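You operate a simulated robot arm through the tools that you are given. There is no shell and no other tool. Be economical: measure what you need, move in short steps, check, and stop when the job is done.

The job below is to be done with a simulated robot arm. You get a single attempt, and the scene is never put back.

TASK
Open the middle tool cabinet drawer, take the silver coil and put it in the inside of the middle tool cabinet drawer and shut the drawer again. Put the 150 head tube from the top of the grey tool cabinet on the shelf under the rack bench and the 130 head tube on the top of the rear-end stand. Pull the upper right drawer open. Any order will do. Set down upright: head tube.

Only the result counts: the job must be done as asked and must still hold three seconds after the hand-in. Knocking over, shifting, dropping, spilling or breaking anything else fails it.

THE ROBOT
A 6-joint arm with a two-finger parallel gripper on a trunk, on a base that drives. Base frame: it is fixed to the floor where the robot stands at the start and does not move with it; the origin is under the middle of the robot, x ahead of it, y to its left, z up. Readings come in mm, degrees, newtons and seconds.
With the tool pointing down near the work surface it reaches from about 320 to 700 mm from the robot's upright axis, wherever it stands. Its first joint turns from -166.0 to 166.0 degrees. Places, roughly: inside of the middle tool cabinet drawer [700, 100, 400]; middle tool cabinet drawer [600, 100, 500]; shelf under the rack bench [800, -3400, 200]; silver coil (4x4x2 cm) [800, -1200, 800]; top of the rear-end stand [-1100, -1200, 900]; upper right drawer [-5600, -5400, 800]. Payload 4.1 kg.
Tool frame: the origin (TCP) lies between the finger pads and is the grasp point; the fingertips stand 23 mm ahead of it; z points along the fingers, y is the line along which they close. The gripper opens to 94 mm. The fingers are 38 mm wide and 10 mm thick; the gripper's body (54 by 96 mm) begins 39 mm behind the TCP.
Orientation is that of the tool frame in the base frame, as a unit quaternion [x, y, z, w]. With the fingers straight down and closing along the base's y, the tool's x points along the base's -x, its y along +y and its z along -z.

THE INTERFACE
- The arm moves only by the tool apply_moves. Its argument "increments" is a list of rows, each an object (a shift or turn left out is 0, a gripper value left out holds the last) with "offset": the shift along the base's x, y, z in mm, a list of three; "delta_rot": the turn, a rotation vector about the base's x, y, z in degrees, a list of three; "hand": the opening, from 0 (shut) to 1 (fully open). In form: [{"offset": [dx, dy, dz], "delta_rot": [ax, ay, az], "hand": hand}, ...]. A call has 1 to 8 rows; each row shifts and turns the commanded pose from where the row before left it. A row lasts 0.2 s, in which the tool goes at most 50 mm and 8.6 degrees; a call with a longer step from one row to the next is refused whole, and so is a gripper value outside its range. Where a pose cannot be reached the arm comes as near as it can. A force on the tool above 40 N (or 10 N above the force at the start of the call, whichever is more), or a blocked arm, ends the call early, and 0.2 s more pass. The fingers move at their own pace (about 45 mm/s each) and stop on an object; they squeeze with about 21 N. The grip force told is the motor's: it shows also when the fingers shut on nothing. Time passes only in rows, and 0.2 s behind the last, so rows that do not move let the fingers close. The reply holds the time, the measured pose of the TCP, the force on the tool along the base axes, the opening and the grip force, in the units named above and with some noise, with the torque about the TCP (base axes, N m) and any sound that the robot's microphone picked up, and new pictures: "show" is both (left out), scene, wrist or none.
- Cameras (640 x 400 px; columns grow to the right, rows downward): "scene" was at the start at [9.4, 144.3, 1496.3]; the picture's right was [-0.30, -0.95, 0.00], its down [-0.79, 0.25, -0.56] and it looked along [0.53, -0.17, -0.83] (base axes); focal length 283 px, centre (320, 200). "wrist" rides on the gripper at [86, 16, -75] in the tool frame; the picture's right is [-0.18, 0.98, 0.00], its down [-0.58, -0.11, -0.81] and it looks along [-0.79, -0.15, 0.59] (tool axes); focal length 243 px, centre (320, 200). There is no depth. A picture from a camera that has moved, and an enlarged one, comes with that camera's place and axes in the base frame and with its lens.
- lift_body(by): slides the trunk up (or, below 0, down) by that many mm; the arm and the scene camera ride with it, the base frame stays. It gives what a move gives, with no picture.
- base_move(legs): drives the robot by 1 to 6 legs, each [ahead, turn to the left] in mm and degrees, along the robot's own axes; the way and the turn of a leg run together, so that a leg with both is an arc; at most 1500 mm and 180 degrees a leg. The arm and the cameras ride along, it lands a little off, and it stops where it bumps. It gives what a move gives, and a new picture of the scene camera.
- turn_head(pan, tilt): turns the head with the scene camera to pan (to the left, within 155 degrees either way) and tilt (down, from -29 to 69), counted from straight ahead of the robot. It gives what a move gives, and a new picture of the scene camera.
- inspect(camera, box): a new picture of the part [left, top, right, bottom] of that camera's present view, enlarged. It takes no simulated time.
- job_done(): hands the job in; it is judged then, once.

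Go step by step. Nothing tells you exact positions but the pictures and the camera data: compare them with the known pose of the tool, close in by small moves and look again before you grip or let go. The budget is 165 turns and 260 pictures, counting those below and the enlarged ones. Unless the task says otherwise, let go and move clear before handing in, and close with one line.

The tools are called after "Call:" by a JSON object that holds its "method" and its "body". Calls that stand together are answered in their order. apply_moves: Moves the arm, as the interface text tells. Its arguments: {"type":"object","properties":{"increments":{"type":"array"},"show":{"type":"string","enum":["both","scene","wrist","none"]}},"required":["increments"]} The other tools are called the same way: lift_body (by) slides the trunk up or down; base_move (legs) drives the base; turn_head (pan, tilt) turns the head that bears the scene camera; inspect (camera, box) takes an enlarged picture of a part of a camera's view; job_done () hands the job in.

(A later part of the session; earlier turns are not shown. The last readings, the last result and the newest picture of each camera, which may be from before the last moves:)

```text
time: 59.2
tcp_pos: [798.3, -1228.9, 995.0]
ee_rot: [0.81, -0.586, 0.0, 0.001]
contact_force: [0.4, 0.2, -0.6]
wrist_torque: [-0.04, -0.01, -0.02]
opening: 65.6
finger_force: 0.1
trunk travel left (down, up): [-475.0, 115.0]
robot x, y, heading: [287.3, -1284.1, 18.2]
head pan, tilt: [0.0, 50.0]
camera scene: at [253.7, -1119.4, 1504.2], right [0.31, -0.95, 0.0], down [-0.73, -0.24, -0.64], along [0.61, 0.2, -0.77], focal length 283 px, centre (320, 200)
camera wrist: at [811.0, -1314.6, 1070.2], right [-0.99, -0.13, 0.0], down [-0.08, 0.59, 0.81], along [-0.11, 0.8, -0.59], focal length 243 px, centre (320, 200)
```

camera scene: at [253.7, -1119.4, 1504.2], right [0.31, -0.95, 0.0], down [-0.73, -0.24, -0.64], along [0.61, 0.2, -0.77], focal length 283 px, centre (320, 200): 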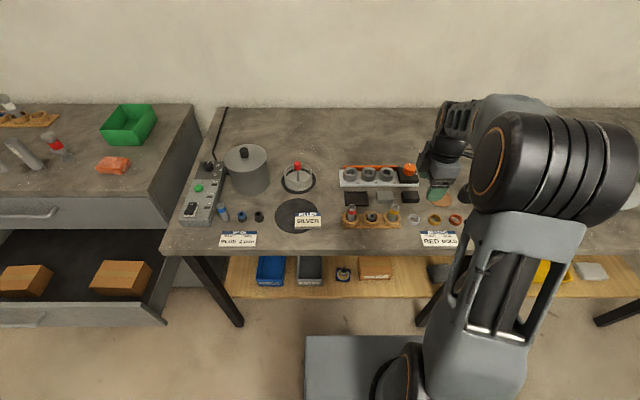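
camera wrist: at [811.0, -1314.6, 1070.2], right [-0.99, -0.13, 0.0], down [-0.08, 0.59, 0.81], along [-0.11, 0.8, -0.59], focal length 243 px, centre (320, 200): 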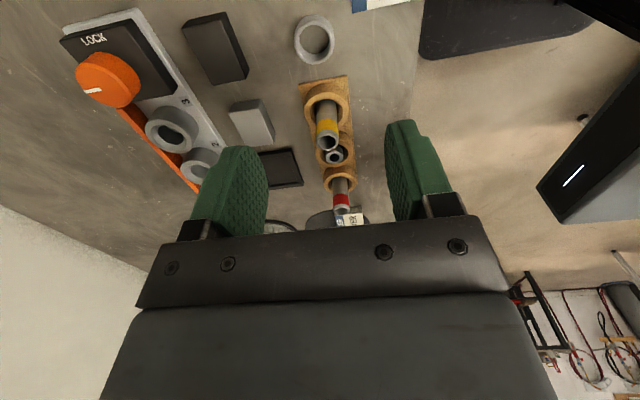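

The coil is almost straight beneath. I'll go down partway and recheck.

Call:
{"method": "apply_moves", "body": {"increments": [{"offset": [1, 0, -45]}, {"offset": [1, 0, -45]}, {}], "show": "wrist"}}

Call:
{"method": "inspect", "body": {"camera": "scene", "box": [350, 150, 510, 250]}}

```text
time: 60.0
tcp_pos: [801.6, -1229.0, 908.1]
ee_rot: [0.809, -0.587, 0.0, 0.0]
contact_force: [0.3, -0.2, 0.0]
wrist_torque: [0.02, 0.0, 0.0]
opening: 65.5
finger_force: 0.0
trunk travel left (down, up): [-475.0, 115.0]
robot x, y, heading: [286.5, -1283.5, 18.2]
head pan, tilt: [0.0, 50.0]
camera wrist: at [813.6, -1314.6, 982.9], right [-0.99, -0.13, 0.0], down [-0.08, 0.59, 0.81], along [-0.11, 0.8, -0.59], focal length 243 px, centre (320, 200)
```

wrist: 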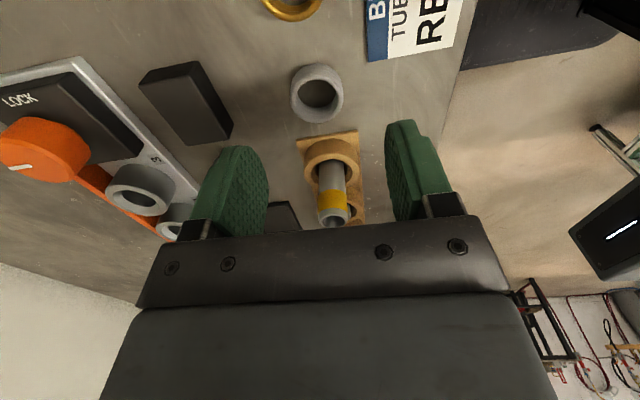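

```text
4.00 times, centred on (430, 200) of scene
camera zoom: at [253.8, -1119.4, 1504.2], right [0.31, -0.95, 0.0], down [-0.73, -0.24, -0.64], along [0.61, 0.2, -0.77], focal length 1133 px, centre (-120, 200)
```

zoom: 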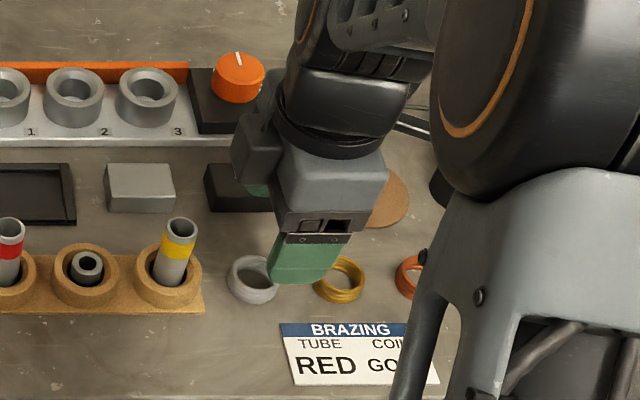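

I place the coil at (803, -1226, 832). I'll lower to just above the table around it.

Call:
{"method": "apply_moves", "body": {"increments": [{"offset": [2, 3, -25]}, {"offset": [0, 0, -25]}, {}], "show": "wrist"}}

Call:
{"method": "inspect", "body": {"camera": "scene", "box": [350, 150, 510, 250]}}

```text
time: 60.8
tcp_pos: [803.4, -1226.6, 857.5]
ee_rot: [0.81, -0.586, 0.0, 0.001]
contact_force: [-0.3, 0.0, 0.6]
wrist_torque: [0.01, -0.01, -0.05]
opening: 65.8
finger_force: 0.1
trunk travel left (down, up): [-475.0, 115.0]
robot x, y, heading: [287.3, -1280.4, 18.3]
head pan, tilt: [0.0, 50.0]
camera wrist: at [814.7, -1312.6, 932.5], right [-0.99, -0.13, 0.0], down [-0.08, 0.59, 0.81], along [-0.11, 0.8, -0.59], focal length 243 px, centre (320, 200)
```

wrist: 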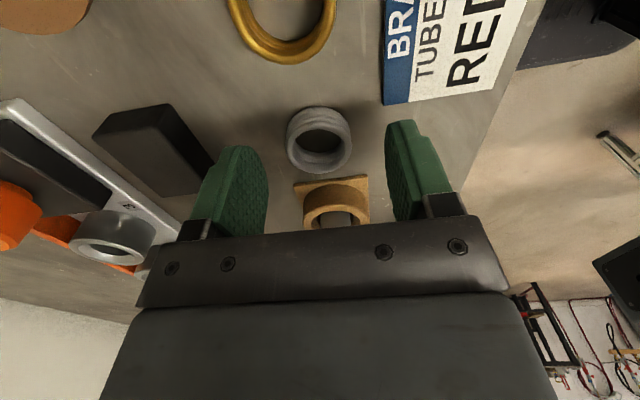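

```text
4.00 times, centred on (430, 200) of scene
camera zoom: at [253.7, -1119.5, 1504.2], right [0.31, -0.95, 0.0], down [-0.73, -0.24, -0.64], along [0.61, 0.2, -0.77], focal length 1133 px, centre (-120, 200)
```

zoom: 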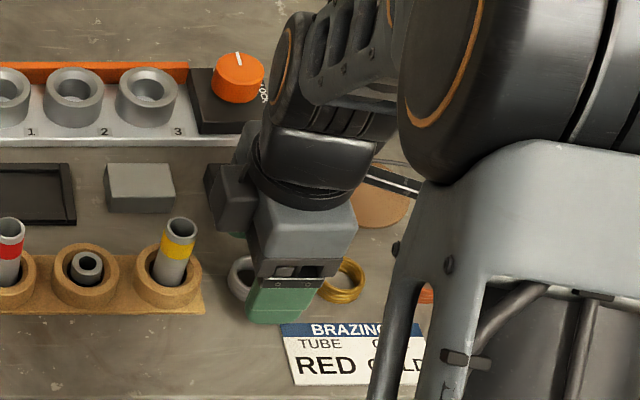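

The coil is centred between the fingers. I'll go down 9 mm and close.

Call:
{"method": "apply_moves", "body": {"increments": [{"offset": [0, -1, -9]}, {}, {"hand": 0}, {"hand": 0}, {"hand": 0}, {"hand": 0}], "show": "wrist"}}

```text
time: 62.2
tcp_pos: [802.5, -1227.2, 845.9]
ee_rot: [0.81, -0.586, 0.001, 0.001]
contact_force: [-0.2, -0.2, -0.2]
wrist_torque: [-0.03, 0.01, -0.01]
opening: 35.0
finger_force: 21.2
trunk travel left (down, up): [-475.0, 115.0]
robot x, y, heading: [287.3, -1282.8, 18.1]
head pan, tilt: [0.0, 50.0]
camera wrist: at [814.8, -1313.3, 922.4], right [-0.99, -0.13, 0.0], down [-0.08, 0.59, 0.81], along [-0.11, 0.8, -0.59], focal length 243 px, centre (320, 200)
```

wrist: 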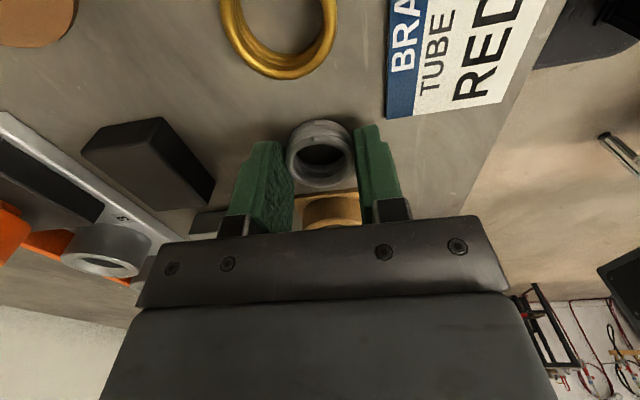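

It's gripped at a 35 mm opening. I'll lift it straight up.

Call:
{"method": "apply_moves", "body": {"increments": [{"offset": [0, 0, 20]}, {"offset": [0, 0, 45]}, {"offset": [0, 0, 45]}, {"offset": [0, 0, 45]}, {}], "show": "wrist"}}

```text
time: 63.4
tcp_pos: [802.7, -1225.2, 1001.6]
ee_rot: [0.81, -0.586, 0.0, 0.001]
contact_force: [-0.6, -0.7, -0.5]
wrist_torque: [0.01, -0.01, -0.03]
opening: 35.0
finger_force: 20.5
trunk travel left (down, up): [-475.0, 115.0]
robot x, y, heading: [292.4, -1284.2, 18.2]
head pan, tilt: [0.0, 50.0]
camera wrist: at [814.0, -1312.6, 1076.9], right [-0.99, -0.13, 0.0], down [-0.08, 0.59, 0.81], along [-0.11, 0.8, -0.59], focal length 243 px, centre (320, 200)
```

wrist: 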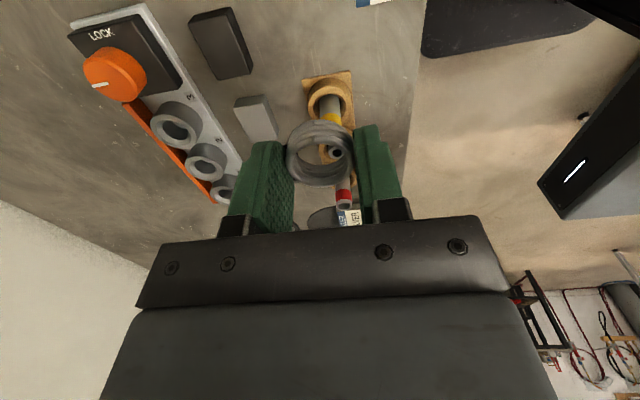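

The coil is held. I'll drive back: reverse, turn left, go along, and turn to face the open drawer from a distance.

Call:
{"method": "base_move", "body": {"legs": [[-400, 0], [0, 90], [1200, 0], [0, -90]]}}

Call:
{"method": "turn_head", "body": {"pan": 0, "tilt": 40}}

```text
time: 79.1
tcp_pos: [49.3, -152.1, 1001.1]
ee_rot: [0.828, -0.561, 0.001, 0.0]
contact_force: [0.1, 0.1, -0.8]
wrist_torque: [-0.01, -0.02, 0.01]
opening: 34.7
finger_force: 20.8
trunk travel left (down, up): [-475.0, 115.0]
robot x, y, heading: [-463.2, -244.9, 21.5]
head pan, tilt: [0.0, 50.0]
camera scene: at [-505.5, -78.9, 1504.2], right [0.37, -0.93, 0.0], down [-0.71, -0.28, -0.64], along [0.6, 0.24, -0.77], focal length 283 px, centre (320, 200)
```

scene: 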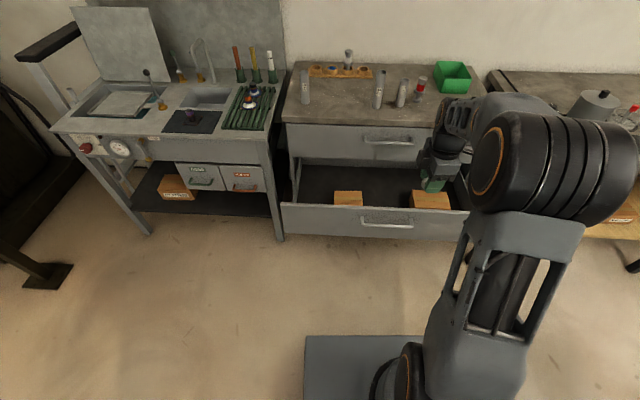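

```text
time: 79.9
tcp_pos: [48.5, -152.3, 1000.7]
ee_rot: [0.827, -0.562, 0.0, 0.0]
contact_force: [-0.6, 0.3, -0.3]
wrist_torque: [0.01, -0.01, -0.01]
opening: 35.0
finger_force: 20.9
trunk travel left (down, up): [-475.0, 115.0]
robot x, y, heading: [-463.9, -241.6, 21.6]
head pan, tilt: [0.0, 40.0]
camera scene: at [-498.1, -75.9, 1518.3], right [0.37, -0.93, 0.0], down [-0.6, -0.24, -0.77], along [0.71, 0.28, -0.64], focal length 283 px, centre (320, 200)
```

scene: 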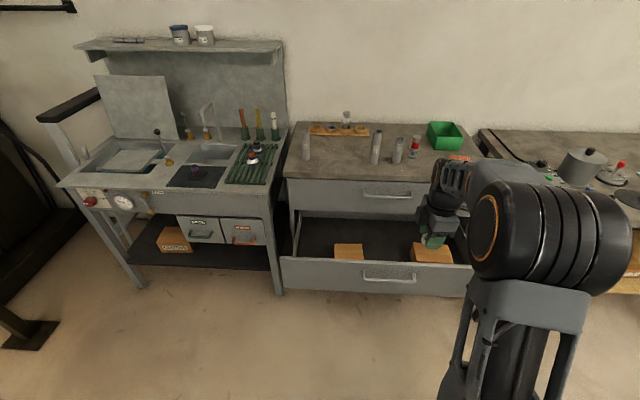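

The drawer's free area lies between the two wooden blocks at about (360, -55). I'll drive forward 290 mm and look.

Call:
{"method": "base_move", "body": {"legs": [[290, 0]]}}

Call:
{"method": "turn_head", "body": {"pan": -5, "tilt": 58}}

Call:
{"method": "apply_moves", "body": {"increments": [{}], "show": "wrist"}}

```text
time: 81.9
tcp_pos: [323.4, -49.4, 1001.4]
ee_rot: [0.825, -0.565, 0.001, 0.001]
contact_force: [0.4, -0.4, -0.4]
wrist_torque: [0.0, 0.0, 0.02]
opening: 34.6
finger_force: 21.2
trunk travel left (down, up): [-475.0, 115.0]
robot x, y, heading: [-190.2, -132.1, 21.0]
head pan, tilt: [0.0, 40.0]
camera scene: at [-223.0, 31.9, 1518.3], right [0.36, -0.93, 0.0], down [-0.6, -0.23, -0.77], along [0.71, 0.28, -0.64], focal length 283 px, centre (320, 200)
```

scene: 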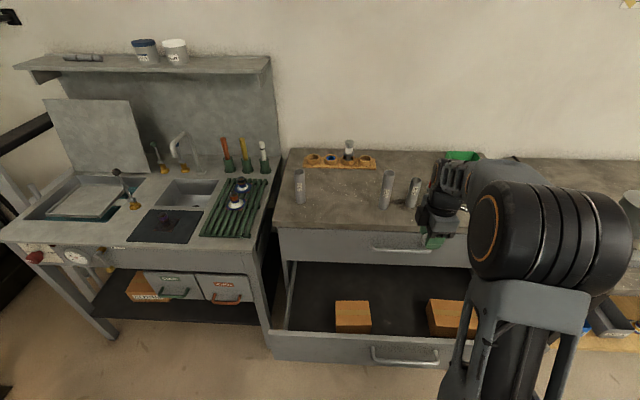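

```text
time: 82.7
tcp_pos: [323.2, -50.0, 1001.5]
ee_rot: [0.825, -0.565, 0.001, 0.0]
contact_force: [-0.4, 0.1, -0.5]
wrist_torque: [0.04, 0.0, 0.0]
opening: 34.9
finger_force: 21.1
trunk travel left (down, up): [-475.0, 115.0]
robot x, y, heading: [-187.0, -130.3, 21.2]
head pan, tilt: [-5.0, 58.0]
camera scene: at [-236.3, 20.3, 1494.0], right [0.28, -0.96, 0.0], down [-0.81, -0.24, -0.53], along [0.51, 0.15, -0.85], focal length 283 px, centre (320, 200)
```

scene: 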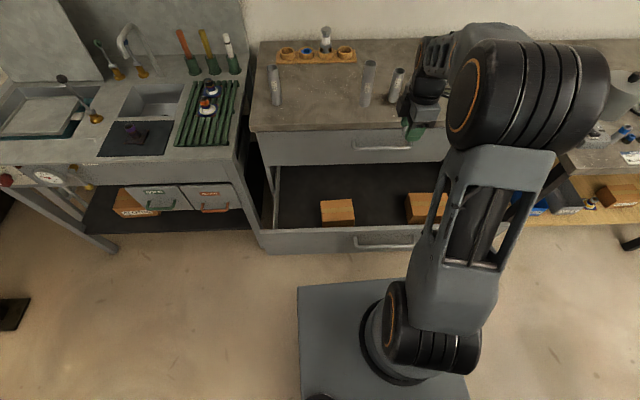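

```text
time: 83.1
tcp_pos: [323.7, -48.4, 1001.3]
ee_rot: [0.825, -0.565, 0.0, 0.001]
contact_force: [-0.6, 0.2, -0.1]
wrist_torque: [0.01, 0.02, 0.0]
opening: 34.7
finger_force: 20.2
trunk travel left (down, up): [-475.0, 115.0]
robot x, y, heading: [-187.7, -134.8, 21.1]
head pan, tilt: [-5.0, 58.0]
camera wrist: at [339.3, -134.5, 1076.4], right [-0.98, -0.18, 0.0], down [-0.11, 0.58, 0.81], along [-0.15, 0.79, -0.59], focal length 243 px, centre (320, 200)
```

wrist: 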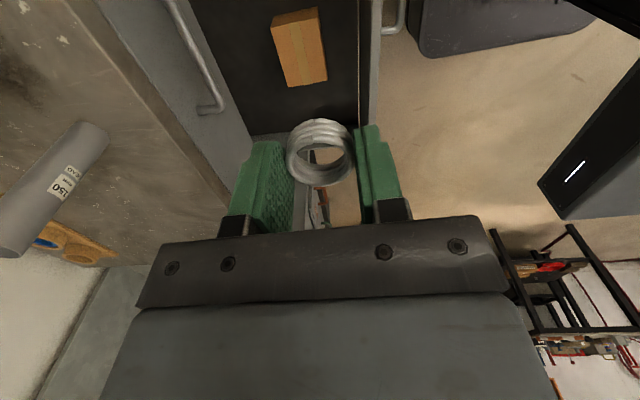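

I'll centre over the free spot, lower the arm, and then bring the trunk down so the hand enters the drawer.

Call:
{"method": "apply_moves", "body": {"increments": [{"offset": [18, -4, -30]}, {"offset": [18, -4, -40]}, {"offset": [0, 0, -45]}, {"offset": [0, 0, -15]}, {}], "show": "none"}}

Call:
{"method": "lift_body", "body": {"by": -270}}

Call:
{"method": "turn_head", "body": {"pan": -5, "tilt": 50}}

Call:
{"method": "apply_moves", "body": {"increments": [{}], "show": "wrist"}}

```text
time: 84.3
tcp_pos: [359.1, -56.3, 870.5]
ee_rot: [0.825, -0.565, 0.0, 0.0]
contact_force: [-0.2, 0.2, -0.5]
wrist_torque: [0.01, 0.04, -0.01]
opening: 34.8
finger_force: 20.7
trunk travel left (down, up): [-475.0, 115.0]
robot x, y, heading: [-190.0, -129.0, 21.1]
head pan, tilt: [-5.0, 58.0]
```

```text
time: 87.0
tcp_pos: [360.4, -58.4, 600.1]
ee_rot: [0.825, -0.565, 0.0, 0.0]
contact_force: [0.5, 0.0, -0.4]
wrist_torque: [0.0, 0.02, 0.01]
opening: 34.6
finger_force: 20.8
trunk travel left (down, up): [-205.0, 385.0]
robot x, y, heading: [-191.2, -129.6, 21.4]
head pan, tilt: [-5.0, 58.0]
```

```text
time: 87.7
tcp_pos: [360.5, -57.8, 600.0]
ee_rot: [0.825, -0.565, 0.001, 0.0]
contact_force: [0.3, -0.3, -0.7]
wrist_torque: [0.01, 0.0, 0.03]
opening: 34.9
finger_force: 21.1
trunk travel left (down, up): [-205.0, 385.0]
robot x, y, heading: [-187.4, -131.3, 21.2]
head pan, tilt: [-5.0, 50.0]
camera scene: at [-228.6, 22.5, 1234.1], right [0.28, -0.96, 0.0], down [-0.74, -0.21, -0.64], along [0.62, 0.18, -0.77], focal length 283 px, centre (320, 200)
```

scene: 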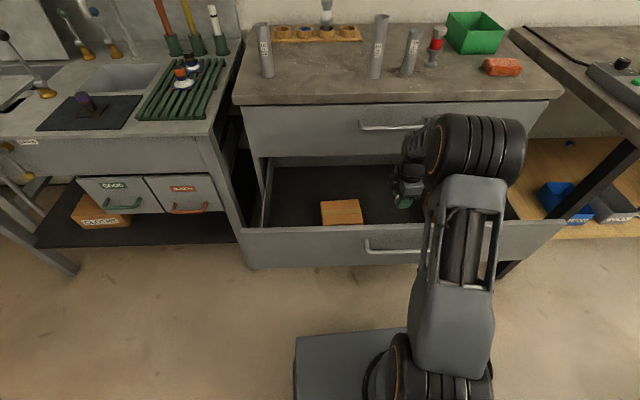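

```text
time: 88.1
tcp_pos: [358.7, -57.4, 600.6]
ee_rot: [0.825, -0.565, 0.001, 0.0]
contact_force: [0.3, -0.1, -0.6]
wrist_torque: [-0.01, -0.02, -0.05]
opening: 34.8
finger_force: 20.6
trunk travel left (down, up): [-205.0, 385.0]
robot x, y, heading: [-192.2, -132.7, 21.1]
head pan, tilt: [-5.0, 50.0]
camera wrist: at [376.3, -142.4, 675.9], right [-0.98, -0.18, 0.0], down [-0.11, 0.58, 0.81], along [-0.15, 0.79, -0.59], focal length 243 px, centre (320, 200)
```

wrist: 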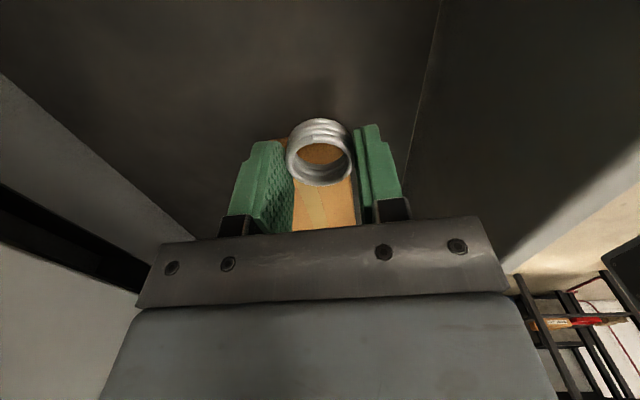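

The hand is inside the drawer with clear space round it. I'll go on down in steps.

Call:
{"method": "apply_moves", "body": {"increments": [{"offset": [0, 0, -40]}, {"offset": [0, 0, -40]}, {"offset": [0, 0, -10]}, {}], "show": "both"}}

```text
time: 89.1
tcp_pos: [360.2, -59.5, 512.7]
ee_rot: [0.825, -0.565, 0.001, 0.001]
contact_force: [0.6, 0.6, -1.4]
wrist_torque: [0.0, -0.03, 0.02]
opening: 35.0
finger_force: 20.6
trunk travel left (down, up): [-205.0, 385.0]
robot x, y, heading: [-188.3, -132.3, 21.1]
head pan, tilt: [-5.0, 50.0]
camera scene: at [-228.5, 22.5, 1234.2], right [0.28, -0.96, 0.0], down [-0.74, -0.21, -0.64], along [0.62, 0.18, -0.77], focal length 283 px, centre (320, 200)
camera wrist: at [377.0, -144.0, 587.7], right [-0.98, -0.18, 0.0], down [-0.11, 0.58, 0.81], along [-0.15, 0.79, -0.59], focal length 243 px, centre (320, 200)
```

scene: 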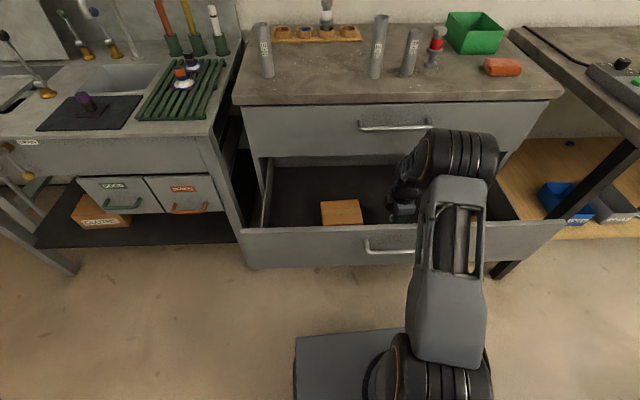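
wrist: 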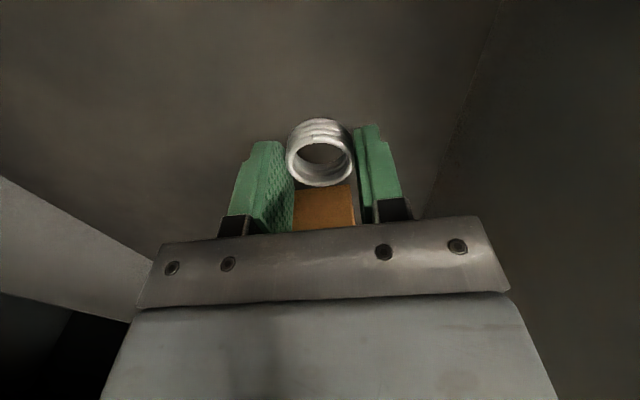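

The drawer floor works out at z ≈ 451. I'll lower to just above it and then feel for contact.

Call:
{"method": "apply_moves", "body": {"increments": [{"offset": [0, 0, -28]}, {"offset": [0, 0, -3]}, {"offset": [0, 0, -2]}, {}], "show": "wrist"}}

```text
time: 90.1
tcp_pos: [360.6, -58.4, 477.5]
ee_rot: [0.825, -0.565, 0.0, 0.001]
contact_force: [-0.8, -0.4, -1.2]
wrist_torque: [-0.01, 0.01, -0.02]
opening: 35.2
finger_force: 20.4
trunk travel left (down, up): [-205.0, 385.0]
robot x, y, heading: [-190.2, -131.1, 21.2]
head pan, tilt: [-5.0, 50.0]
camera wrist: at [376.7, -142.7, 552.6], right [-0.98, -0.18, 0.0], down [-0.11, 0.58, 0.81], along [-0.15, 0.79, -0.59], focal length 243 px, centre (320, 200)
```

wrist: 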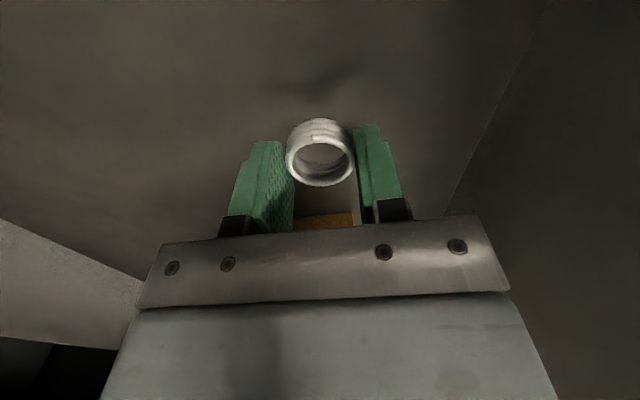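

Call:
{"method": "apply_moves", "body": {"increments": [{"offset": [0, 0, -4]}, {}], "show": "none"}}

Call:
{"method": "apply_moves", "body": {"increments": [{"offset": [0, 0, -4]}, {}], "show": "wrist"}}

```text
time: 90.7
tcp_pos: [360.5, -58.4, 474.8]
ee_rot: [0.825, -0.565, 0.0, 0.0]
contact_force: [0.5, -0.7, -0.5]
wrist_torque: [-0.02, -0.01, -0.03]
opening: 34.8
finger_force: 20.9
trunk travel left (down, up): [-205.0, 385.0]
robot x, y, heading: [-189.2, -132.8, 21.6]
head pan, tilt: [-5.0, 50.0]
```

```text
time: 91.3
tcp_pos: [359.3, -57.3, 469.2]
ee_rot: [0.825, -0.565, 0.001, 0.0]
contact_force: [1.1, 0.3, -1.3]
wrist_torque: [-0.01, 0.02, -0.04]
opening: 35.1
finger_force: 21.1
trunk travel left (down, up): [-205.0, 385.0]
robot x, y, heading: [-192.1, -131.5, 21.2]
head pan, tilt: [-5.0, 50.0]
camera wrist: at [376.4, -142.4, 544.4], right [-0.98, -0.18, 0.0], down [-0.11, 0.58, 0.81], along [-0.15, 0.79, -0.59], focal length 243 px, centre (320, 200)
```

wrist: 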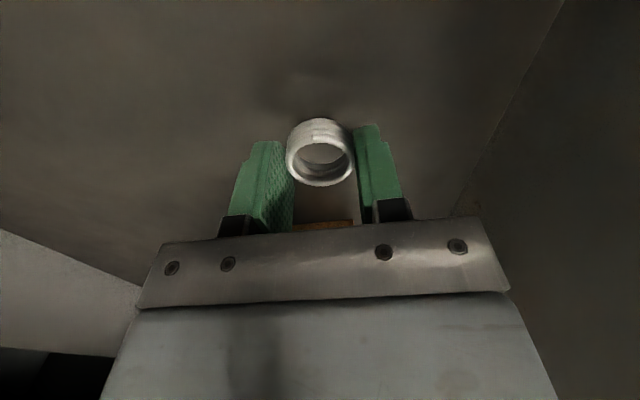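

Call:
{"method": "apply_moves", "body": {"increments": [{"offset": [0, 0, -3]}, {"offset": [0, 0, -3]}, {"offset": [0, 0, -2]}, {}], "show": "none"}}

Call:
{"method": "apply_moves", "body": {"increments": [{"offset": [0, 0, -2]}, {"offset": [0, 0, -2]}, {}], "show": "wrist"}}

```text
time: 92.3
tcp_pos: [360.0, -56.8, 461.1]
ee_rot: [0.825, -0.565, 0.001, 0.001]
contact_force: [-0.3, 0.7, -0.8]
wrist_torque: [-0.03, 0.04, -0.02]
opening: 34.9
finger_force: 20.7
trunk travel left (down, up): [-205.0, 385.0]
robot x, y, heading: [-188.8, -132.0, 21.3]
head pan, tilt: [-5.0, 50.0]
```

```text
time: 93.1
tcp_pos: [359.4, -57.5, 456.0]
ee_rot: [0.825, -0.565, 0.001, 0.001]
contact_force: [0.6, 0.3, -0.6]
wrist_torque: [0.02, 0.03, 0.01]
opening: 34.6
finger_force: 21.1
trunk travel left (down, up): [-205.0, 385.0]
robot x, y, heading: [-188.5, -132.7, 21.2]
head pan, tilt: [-5.0, 50.0]
camera wrist: at [376.5, -143.3, 532.2], right [-0.98, -0.18, 0.0], down [-0.11, 0.58, 0.81], along [-0.15, 0.79, -0.59], focal length 243 px, centre (320, 200)
```

wrist: 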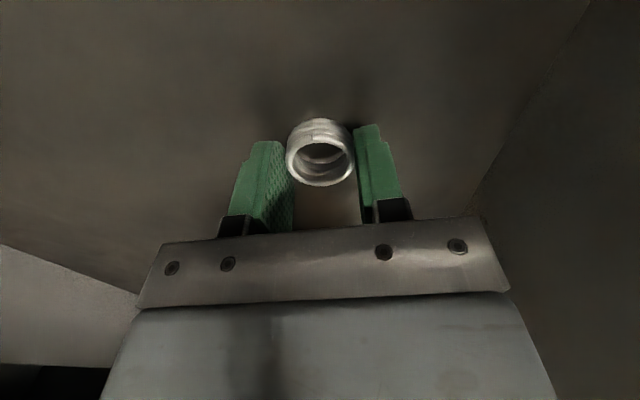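

Call:
{"method": "apply_moves", "body": {"increments": [{"offset": [0, 0, -2]}, {"offset": [0, 0, -2]}, {"offset": [0, 0, -2]}, {}], "show": "none"}}

Call:
{"method": "apply_moves", "body": {"increments": [{"offset": [0, 0, -2]}, {"offset": [0, 0, -2]}, {"offset": [0, 0, -2]}, {}], "show": "wrist"}}

```text
time: 94.1
tcp_pos: [360.3, -57.4, 452.4]
ee_rot: [0.825, -0.566, 0.002, 0.0]
contact_force: [-1.1, 1.8, 17.7]
wrist_torque: [-0.02, 0.13, 0.0]
opening: 35.1
finger_force: 21.0
trunk travel left (down, up): [-205.0, 385.0]
robot x, y, heading: [-191.0, -133.4, 21.4]
head pan, tilt: [-5.0, 50.0]
```

```text
time: 95.0
tcp_pos: [362.2, -57.2, 449.8]
ee_rot: [0.825, -0.565, 0.003, -0.001]
contact_force: [0.4, 2.3, 18.7]
wrist_torque: [0.22, 0.5, -0.14]
opening: 34.9
finger_force: 20.9
trunk travel left (down, up): [-205.0, 385.0]
robot x, y, heading: [-184.2, -130.9, 21.2]
head pan, tilt: [-5.0, 50.0]
stopped in row 4: the force on the tool passed its limit at 42 N (the readings are from after the stop); the commanded pose is now the measured one
camera wrist: at [378.3, -142.3, 524.6], right [-0.98, -0.18, -0.01], down [-0.12, 0.58, 0.8], along [-0.14, 0.79, -0.59], focal length 243 px, centre (320, 200)
```

wrist: 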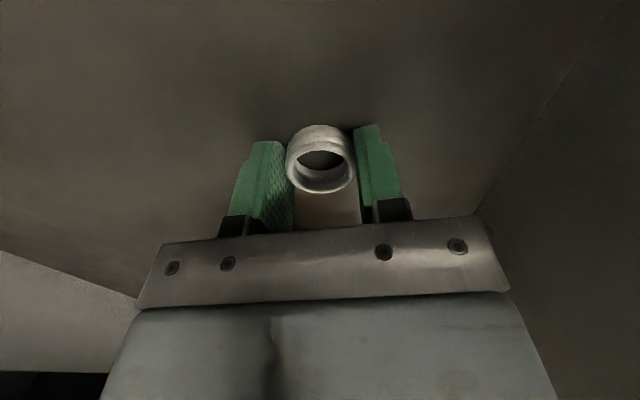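

The coil is on the drawer floor. I'll raise a touch, open the fingers partway and rise out.

Call:
{"method": "apply_moves", "body": {"increments": [{"offset": [0, 0, 1], "hand": 0.65}, {"hand": 0.65}, {"hand": 0.65}, {"offset": [0, 0, 20]}, {"offset": [0, 0, 40]}, {"offset": [0, 0, 45]}, {"offset": [0, 0, 45]}, {}], "show": "wrist"}}

Call:
{"method": "lift_body", "body": {"by": 270}}

Call:
{"method": "apply_moves", "body": {"increments": [{}], "show": "both"}}

```text
time: 96.8
tcp_pos: [361.4, -58.1, 597.9]
ee_rot: [0.825, -0.565, 0.003, 0.0]
contact_force: [0.6, 0.6, -0.5]
wrist_torque: [0.0, -0.01, 0.02]
opening: 61.2
finger_force: 0.1
trunk travel left (down, up): [-205.0, 385.0]
robot x, y, heading: [-186.3, -132.3, 21.2]
head pan, tilt: [-5.0, 50.0]
camera wrist: at [378.1, -142.6, 673.0], right [-0.98, -0.18, 0.0], down [-0.11, 0.58, 0.8], along [-0.15, 0.79, -0.59], focal length 243 px, centre (320, 200)
```

wrist: 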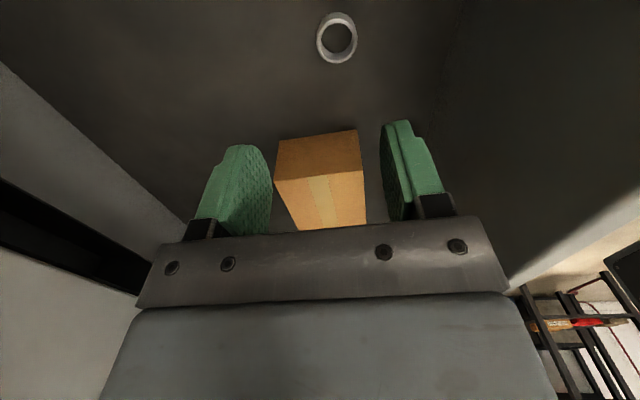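

```text
time: 99.5
tcp_pos: [361.6, -58.9, 867.4]
ee_rot: [0.825, -0.565, 0.002, 0.001]
contact_force: [0.1, -0.2, -0.4]
wrist_torque: [0.01, 0.05, 0.02]
opening: 61.2
finger_force: 0.0
trunk travel left (down, up): [-475.0, 115.0]
robot x, y, heading: [-188.3, -132.2, 21.0]
head pan, tilt: [-5.0, 50.0]
```

```text
time: 99.9
tcp_pos: [361.3, -57.4, 866.5]
ee_rot: [0.825, -0.565, 0.002, 0.001]
contact_force: [0.3, -0.8, -0.1]
wrist_torque: [0.0, 0.0, 0.01]
opening: 61.2
finger_force: 0.2
trunk travel left (down, up): [-475.0, 115.0]
robot x, y, heading: [-191.5, -134.3, 21.1]
head pan, tilt: [-5.0, 50.0]
camera scene: at [-228.6, 22.5, 1504.1], right [0.28, -0.96, 0.0], down [-0.74, -0.21, -0.64], along [0.62, 0.18, -0.77], focal length 283 px, centre (320, 200)
camera wrist: at [378.2, -142.6, 942.7], right [-0.98, -0.18, 0.0], down [-0.11, 0.58, 0.8], along [-0.15, 0.79, -0.59], focal length 243 px, centre (320, 200)
```

scene: 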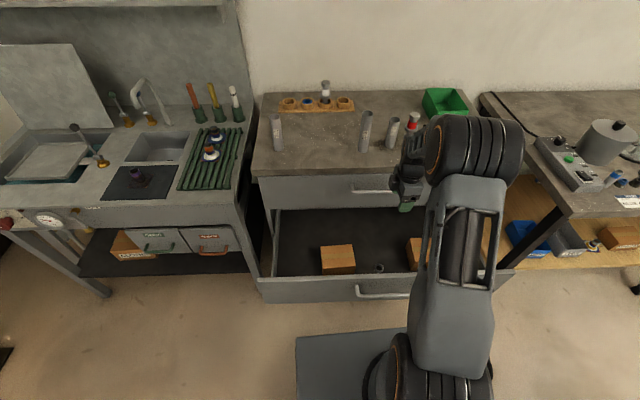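
wrist: 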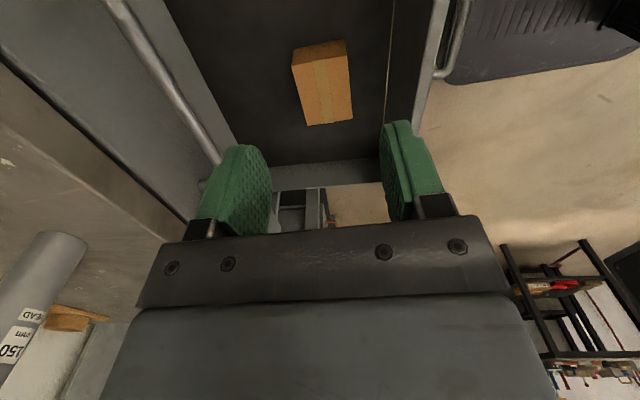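

The coil lies in the drawer. To shut it I'll back off, point the closed fingers forward and push the drawer front.

Call:
{"method": "base_move", "body": {"legs": [[-310, 0]]}}

Call:
{"method": "lift_body", "body": {"by": -270}}

Call:
{"method": "apply_moves", "body": {"increments": [{"delta_rot": [2.958, -7.626, 0], "hand": 0}, {"delta_rot": [2.958, -7.626, 0]}, {"delta_rot": [2.958, -7.626, 0]}, {"delta_rot": [2.958, -7.626, 0]}, {"delta_rot": [2.958, -7.626, 0]}, {"delta_rot": [2.958, -7.626, 0]}], "show": "none"}}

Call:
{"method": "apply_moves", "body": {"increments": [{"delta_rot": [2.958, -7.626, 0]}, {"delta_rot": [2.958, -7.626, 0]}, {"delta_rot": [2.958, -7.626, 0]}, {"delta_rot": [2.958, -7.626, 0]}, {"delta_rot": [2.958, -7.626, 0]}, {"delta_rot": [0, 0, -3]}, {}], "show": "both"}}

```text
time: 102.0
tcp_pos: [82.0, -164.3, 868.3]
ee_rot: [0.826, -0.563, 0.002, 0.0]
contact_force: [0.0, -0.4, -0.1]
wrist_torque: [-0.02, 0.0, 0.02]
opening: 61.1
finger_force: 0.1
trunk travel left (down, up): [-475.0, 115.0]
robot x, y, heading: [-468.6, -242.3, 21.3]
head pan, tilt: [-5.0, 50.0]
camera scene: at [-509.4, -86.8, 1504.2], right [0.28, -0.96, 0.0], down [-0.73, -0.22, -0.64], along [0.62, 0.18, -0.77], focal length 283 px, centre (320, 200)
```

scene: 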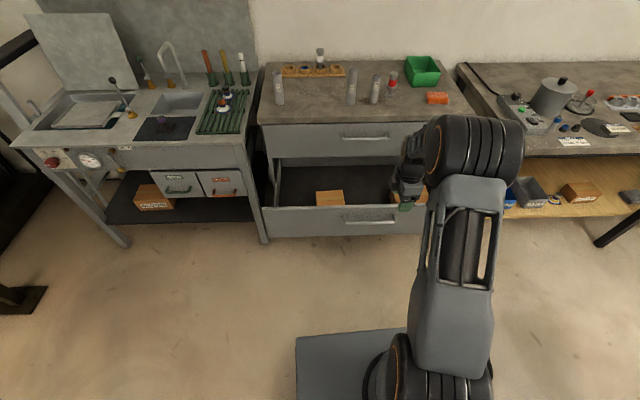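

```text
time: 104.7
tcp_pos: [81.2, -164.1, 598.0]
ee_rot: [0.826, -0.563, 0.003, 0.001]
contact_force: [0.0, 0.5, 0.1]
wrist_torque: [-0.01, 0.0, -0.01]
opening: 61.2
finger_force: 0.0
trunk travel left (down, up): [-205.0, 385.0]
robot x, y, heading: [-470.4, -241.8, 21.5]
head pan, tilt: [-5.0, 50.0]
```

```text
time: 106.1
tcp_pos: [109.2, -167.5, 631.7]
ee_rot: [0.782, -0.552, 0.191, -0.219]
contact_force: [-0.3, -0.2, 0.2]
wrist_torque: [-0.02, -0.01, -0.04]
opening: 0.0
finger_force: 20.5
out of reach, approached as far as the arm can: row 4, 5, 6
trunk travel left (down, up): [-205.0, 385.0]
robot x, y, heading: [-470.7, -243.2, 21.4]
head pan, tilt: [-5.0, 50.0]
```

```text
time: 107.7
tcp_pos: [124.3, -189.2, 647.2]
ee_rot: [0.651, -0.549, 0.373, -0.367]
contact_force: [-0.4, 0.1, -0.7]
wrist_torque: [0.0, 0.02, 0.03]
opening: 0.0
finger_force: 21.2
out of reach, approached as far as the arm can: row 1, 2
trunk travel left (down, up): [-205.0, 385.0]
robot x, y, heading: [-467.4, -238.5, 21.3]
head pan, tilt: [-5.0, 50.0]
camera scene: at [-509.3, -86.8, 1234.2], right [0.28, -0.96, 0.0], down [-0.73, -0.22, -0.64], along [0.62, 0.18, -0.77], focal length 283 px, centre (320, 200)
camera wrist: at [61.4, -280.7, 674.1], right [-0.46, 0.06, -0.89], down [-0.74, 0.53, 0.41], along [0.5, 0.84, -0.2], focal length 243 px, centre (320, 200)
```

scene: 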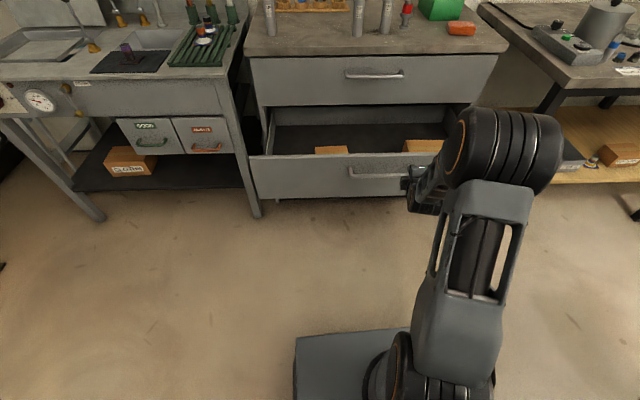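
wrist: 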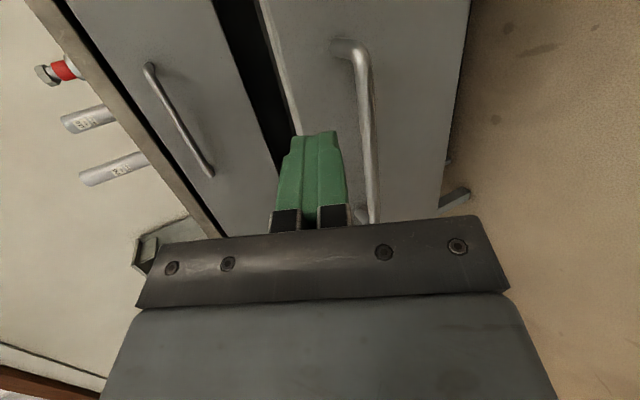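

The tool is partly turned and still tilted down about 27°. I'll finish the rotation and line the fingers up with the drawer front just above the handle.

Call:
{"method": "apply_moves", "body": {"increments": [{"offset": [-10, 15, 0], "delta_rot": [2.58, -6.33, 3.08]}, {"offset": [-10, 15, 0], "delta_rot": [2.58, -6.33, 3.08]}, {"offset": [-10, 15, -10], "delta_rot": [2.58, -6.33, 3.08]}, {"offset": [-10, 15, -15], "delta_rot": [2.58, -6.33, 3.08]}, {"offset": [0, 0, -18]}, {}], "show": "both"}}

```text
time: 109.1
tcp_pos: [85.5, -128.7, 604.2]
ee_rot: [0.573, -0.414, 0.415, -0.572]
contact_force: [0.1, 0.7, -0.9]
wrist_torque: [-0.02, 0.0, 0.0]
opening: 0.0
finger_force: 20.4
trunk travel left (down, up): [-205.0, 385.0]
robot x, y, heading: [-468.5, -241.2, 21.1]
head pan, tilt: [-5.0, 50.0]
camera scene: at [-509.3, -86.8, 1234.2], right [0.28, -0.96, 0.0], down [-0.73, -0.22, -0.64], along [0.62, 0.18, -0.77], focal length 283 px, centre (320, 200)
camera wrist: at [42.0, -232.6, 588.4], right [-0.06, 0.17, -0.98], down [-0.95, 0.3, 0.11], along [0.31, 0.94, 0.15], focal length 243 px, centre (320, 200)
```

scene: 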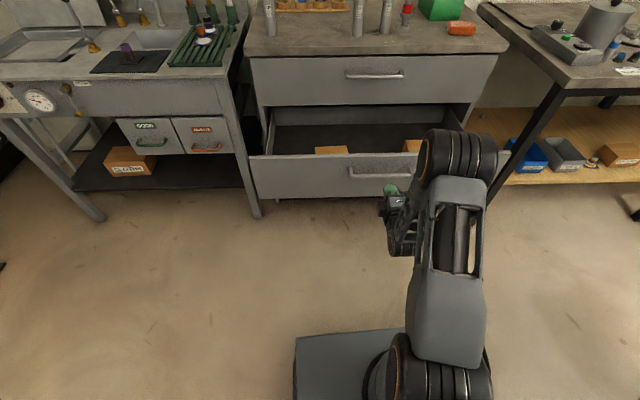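
wrist: 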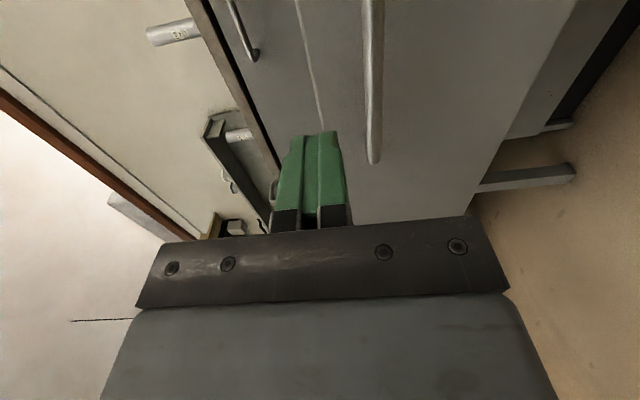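

The tool is square to the drawer front, though a little high. I'll lower 12 mm, align the base with the drawer's direction and drive forward to push.

Call:
{"method": "base_move", "body": {"legs": [[0, -3]]}}

Call:
{"method": "apply_moves", "body": {"increments": [{"offset": [-4, 12, -12], "delta_rot": [0, 0, 3]}, {"offset": [-4, 12, 0]}, {}], "show": "wrist"}}

```text
time: 109.9
tcp_pos: [90.6, -157.4, 603.6]
ee_rot: [0.564, -0.429, 0.428, -0.561]
contact_force: [0.3, 0.3, 0.9]
wrist_torque: [0.01, -0.01, -0.01]
opening: 0.0
finger_force: 21.1
trunk travel left (down, up): [-205.0, 385.0]
robot x, y, heading: [-470.2, -242.7, 18.6]
head pan, tilt: [-5.0, 50.0]
camera scene: at [-501.3, -84.8, 1234.2], right [0.23, -0.97, 0.0], down [-0.75, -0.18, -0.64], along [0.63, 0.15, -0.77], focal length 283 px, centre (320, 200)
```

scene: 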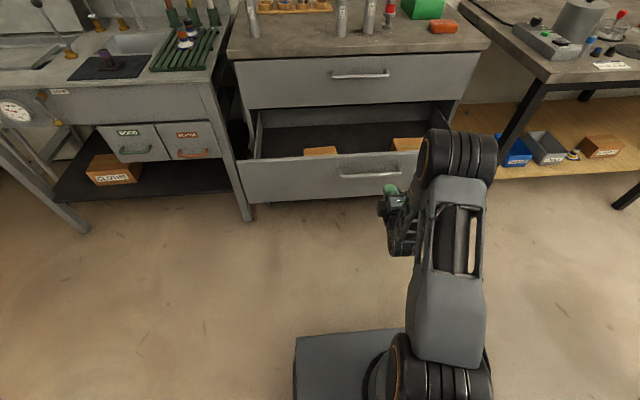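

```text
time: 110.7
tcp_pos: [81.9, -134.0, 590.2]
ee_rot: [0.573, -0.415, 0.415, -0.572]
contact_force: [-0.7, -1.3, -0.7]
wrist_torque: [0.01, 0.03, 0.01]
opening: 0.0
finger_force: 20.8
trunk travel left (down, up): [-205.0, 385.0]
robot x, y, heading: [-467.8, -241.7, 18.7]
head pan, tilt: [-5.0, 50.0]
camera wrist: at [38.5, -237.7, 575.0], right [-0.06, 0.17, -0.98], down [-0.95, 0.3, 0.11], along [0.31, 0.94, 0.15], focal length 243 px, centre (320, 200)
```

wrist: 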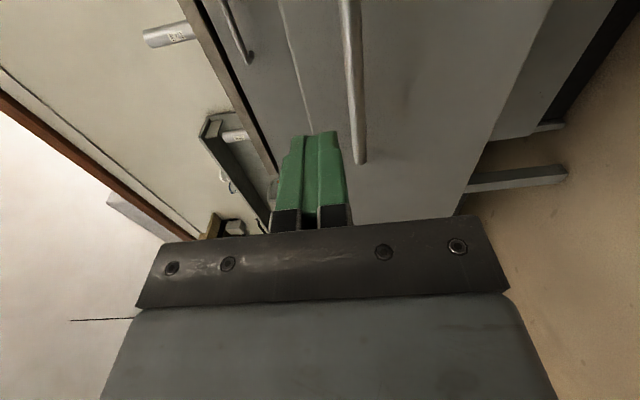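

The aim is between the panel's top edge and the bar. I'll drive forward and check on the way.

Call:
{"method": "base_move", "body": {"legs": [[105, 0]]}}

Call:
{"method": "apply_moves", "body": {"increments": [{}], "show": "wrist"}}

```text
time: 111.9
tcp_pos: [180.2, -101.2, 591.4]
ee_rot: [0.574, -0.414, 0.415, -0.572]
contact_force: [0.2, 0.0, 0.2]
wrist_torque: [-0.03, -0.01, 0.01]
opening: 0.2
finger_force: 21.0
trunk travel left (down, up): [-205.0, 385.0]
robot x, y, heading: [-373.1, -208.1, 18.6]
head pan, tilt: [-5.0, 50.0]
camera scene: at [-403.6, -52.2, 1234.2], right [0.23, -0.97, 0.0], down [-0.74, -0.18, -0.64], along [0.63, 0.15, -0.77], focal length 283 px, centre (320, 200)
```

scene: 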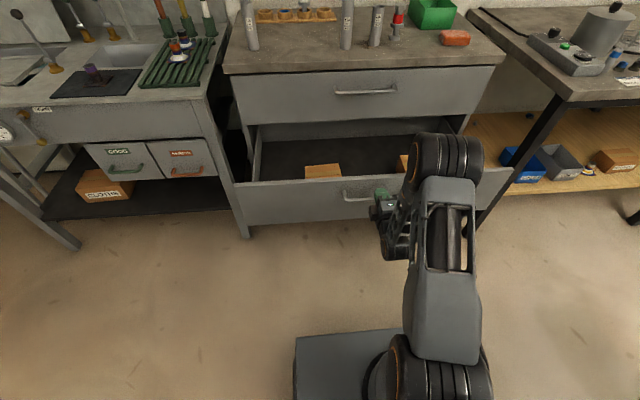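

```text
time: 112.3
tcp_pos: [179.6, -101.2, 588.9]
ee_rot: [0.574, -0.415, 0.415, -0.572]
contact_force: [-0.2, -0.5, -0.2]
wrist_torque: [0.01, 0.01, -0.01]
opening: 0.3
finger_force: 20.8
trunk travel left (down, up): [-205.0, 385.0]
robot x, y, heading: [-371.2, -210.3, 18.7]
head pan, tilt: [-5.0, 50.0]
camera wrist: at [136.4, -204.8, 575.1], right [-0.06, 0.17, -0.98], down [-0.95, 0.3, 0.11], along [0.31, 0.94, 0.15], focal length 243 px, centre (320, 200)
```

wrist: 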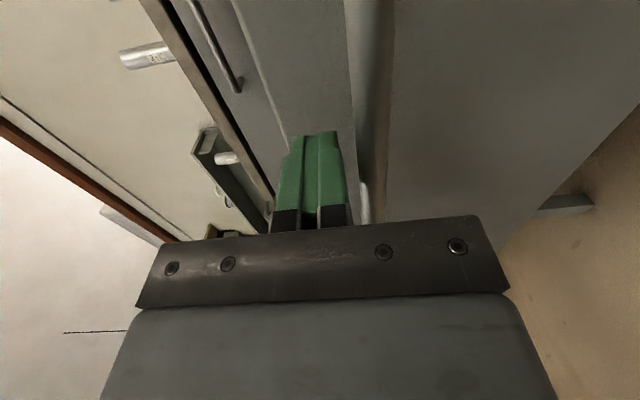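

The fingers sit above the bar and close to the panel. I'll push on with the base.

Call:
{"method": "base_move", "body": {"legs": [[280, 0]]}}

Call:
{"method": "apply_moves", "body": {"increments": [{}], "show": "wrist"}}

```text
time: 114.2
tcp_pos: [441.9, -7.0, 589.1]
ee_rot: [0.576, -0.411, 0.412, -0.574]
contact_force: [-1.0, 0.0, -0.4]
wrist_torque: [-0.04, -0.02, -0.02]
opening: 0.0
finger_force: 20.8
trunk travel left (down, up): [-205.0, 385.0]
robot x, y, heading: [-105.3, -118.2, 18.9]
head pan, tilt: [-5.0, 50.0]
camera scene: at [-141.2, 36.7, 1234.2], right [0.24, -0.97, 0.0], down [-0.74, -0.18, -0.64], along [0.62, 0.15, -0.77], focal length 283 px, centre (320, 200)
```

scene: 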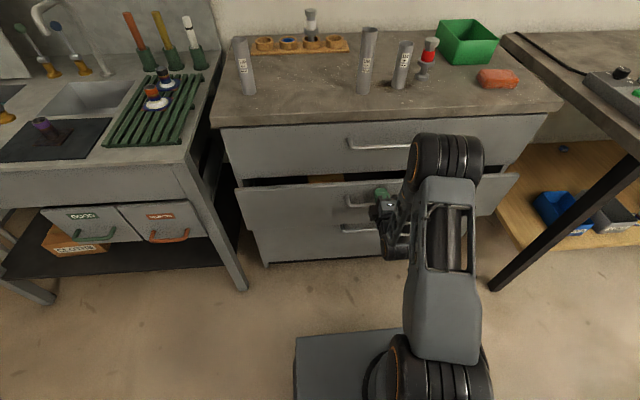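

```text
time: 114.6
tcp_pos: [443.6, -8.8, 590.9]
ee_rot: [0.576, -0.411, 0.412, -0.574]
contact_force: [-0.5, -1.1, -0.9]
wrist_torque: [0.0, -0.01, 0.01]
opening: 0.2
finger_force: 21.0
trunk travel left (down, up): [-205.0, 385.0]
robot x, y, heading: [-105.5, -122.0, 18.9]
head pan, tilt: [-5.0, 50.0]
camera wrist: at [400.0, -112.2, 575.1], right [-0.06, 0.17, -0.98], down [-0.95, 0.29, 0.11], along [0.31, 0.94, 0.15], focal length 243 px, centre (320, 200)
```

wrist: 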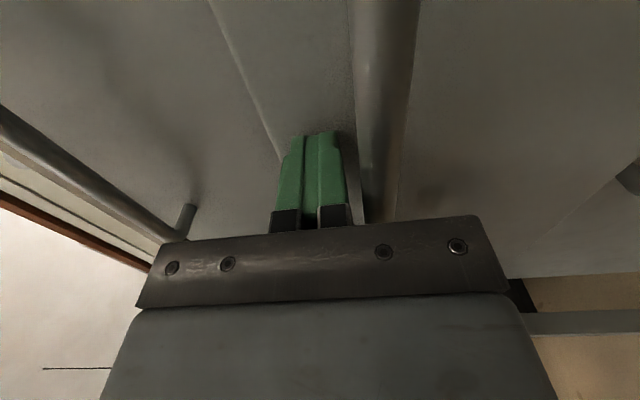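

There are perhaps 40 mm left. I'll push it home gently with the arm.

Call:
{"method": "apply_moves", "body": {"increments": [{"offset": [9.5, 3.1, 0]}, {"offset": [9.5, 3.1, 0]}, {"offset": [9.5, 3.1, 0]}, {"offset": [9.5, 3.1, 0]}, {"offset": [9.5, 3.1, 0]}, {"offset": [5, 1.6, 0]}, {"offset": [5, 1.6, 0]}], "show": "both"}}

```text
time: 116.0
tcp_pos: [489.1, 6.6, 589.8]
ee_rot: [0.576, -0.413, 0.412, -0.573]
contact_force: [-19.1, -3.6, 11.2]
wrist_torque: [-0.09, -0.38, -0.33]
opening: 0.2
finger_force: 20.7
trunk travel left (down, up): [-205.0, 385.0]
robot x, y, heading: [-109.1, -115.5, 18.7]
head pan, tilt: [-5.0, 50.0]
stopped in row 6: the force on the tool passed its limit at 49 N (the readings are from after the stop); the commanded pose is now the measured one
camera scene: at [-143.8, 36.1, 1234.4], right [0.24, -0.97, 0.0], down [-0.74, -0.18, -0.64], along [0.63, 0.15, -0.76], focal length 283 px, centre (320, 200)
camera wrist: at [446.8, -97.5, 574.7], right [-0.06, 0.17, -0.98], down [-0.95, 0.29, 0.11], along [0.31, 0.94, 0.15], focal length 243 px, centre (320, 200)
```

scene: 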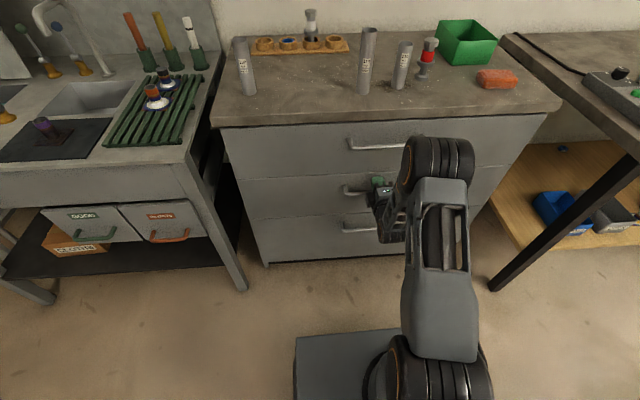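
wrist: 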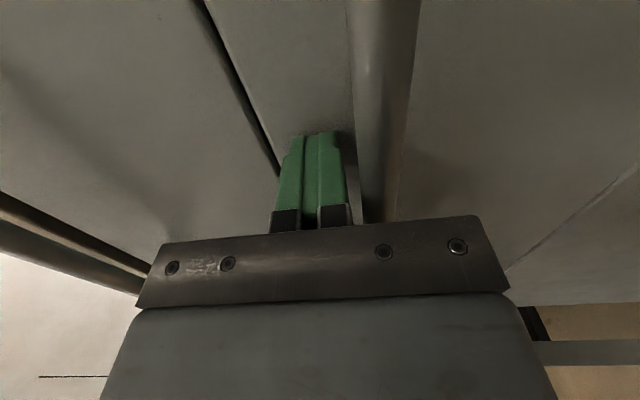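

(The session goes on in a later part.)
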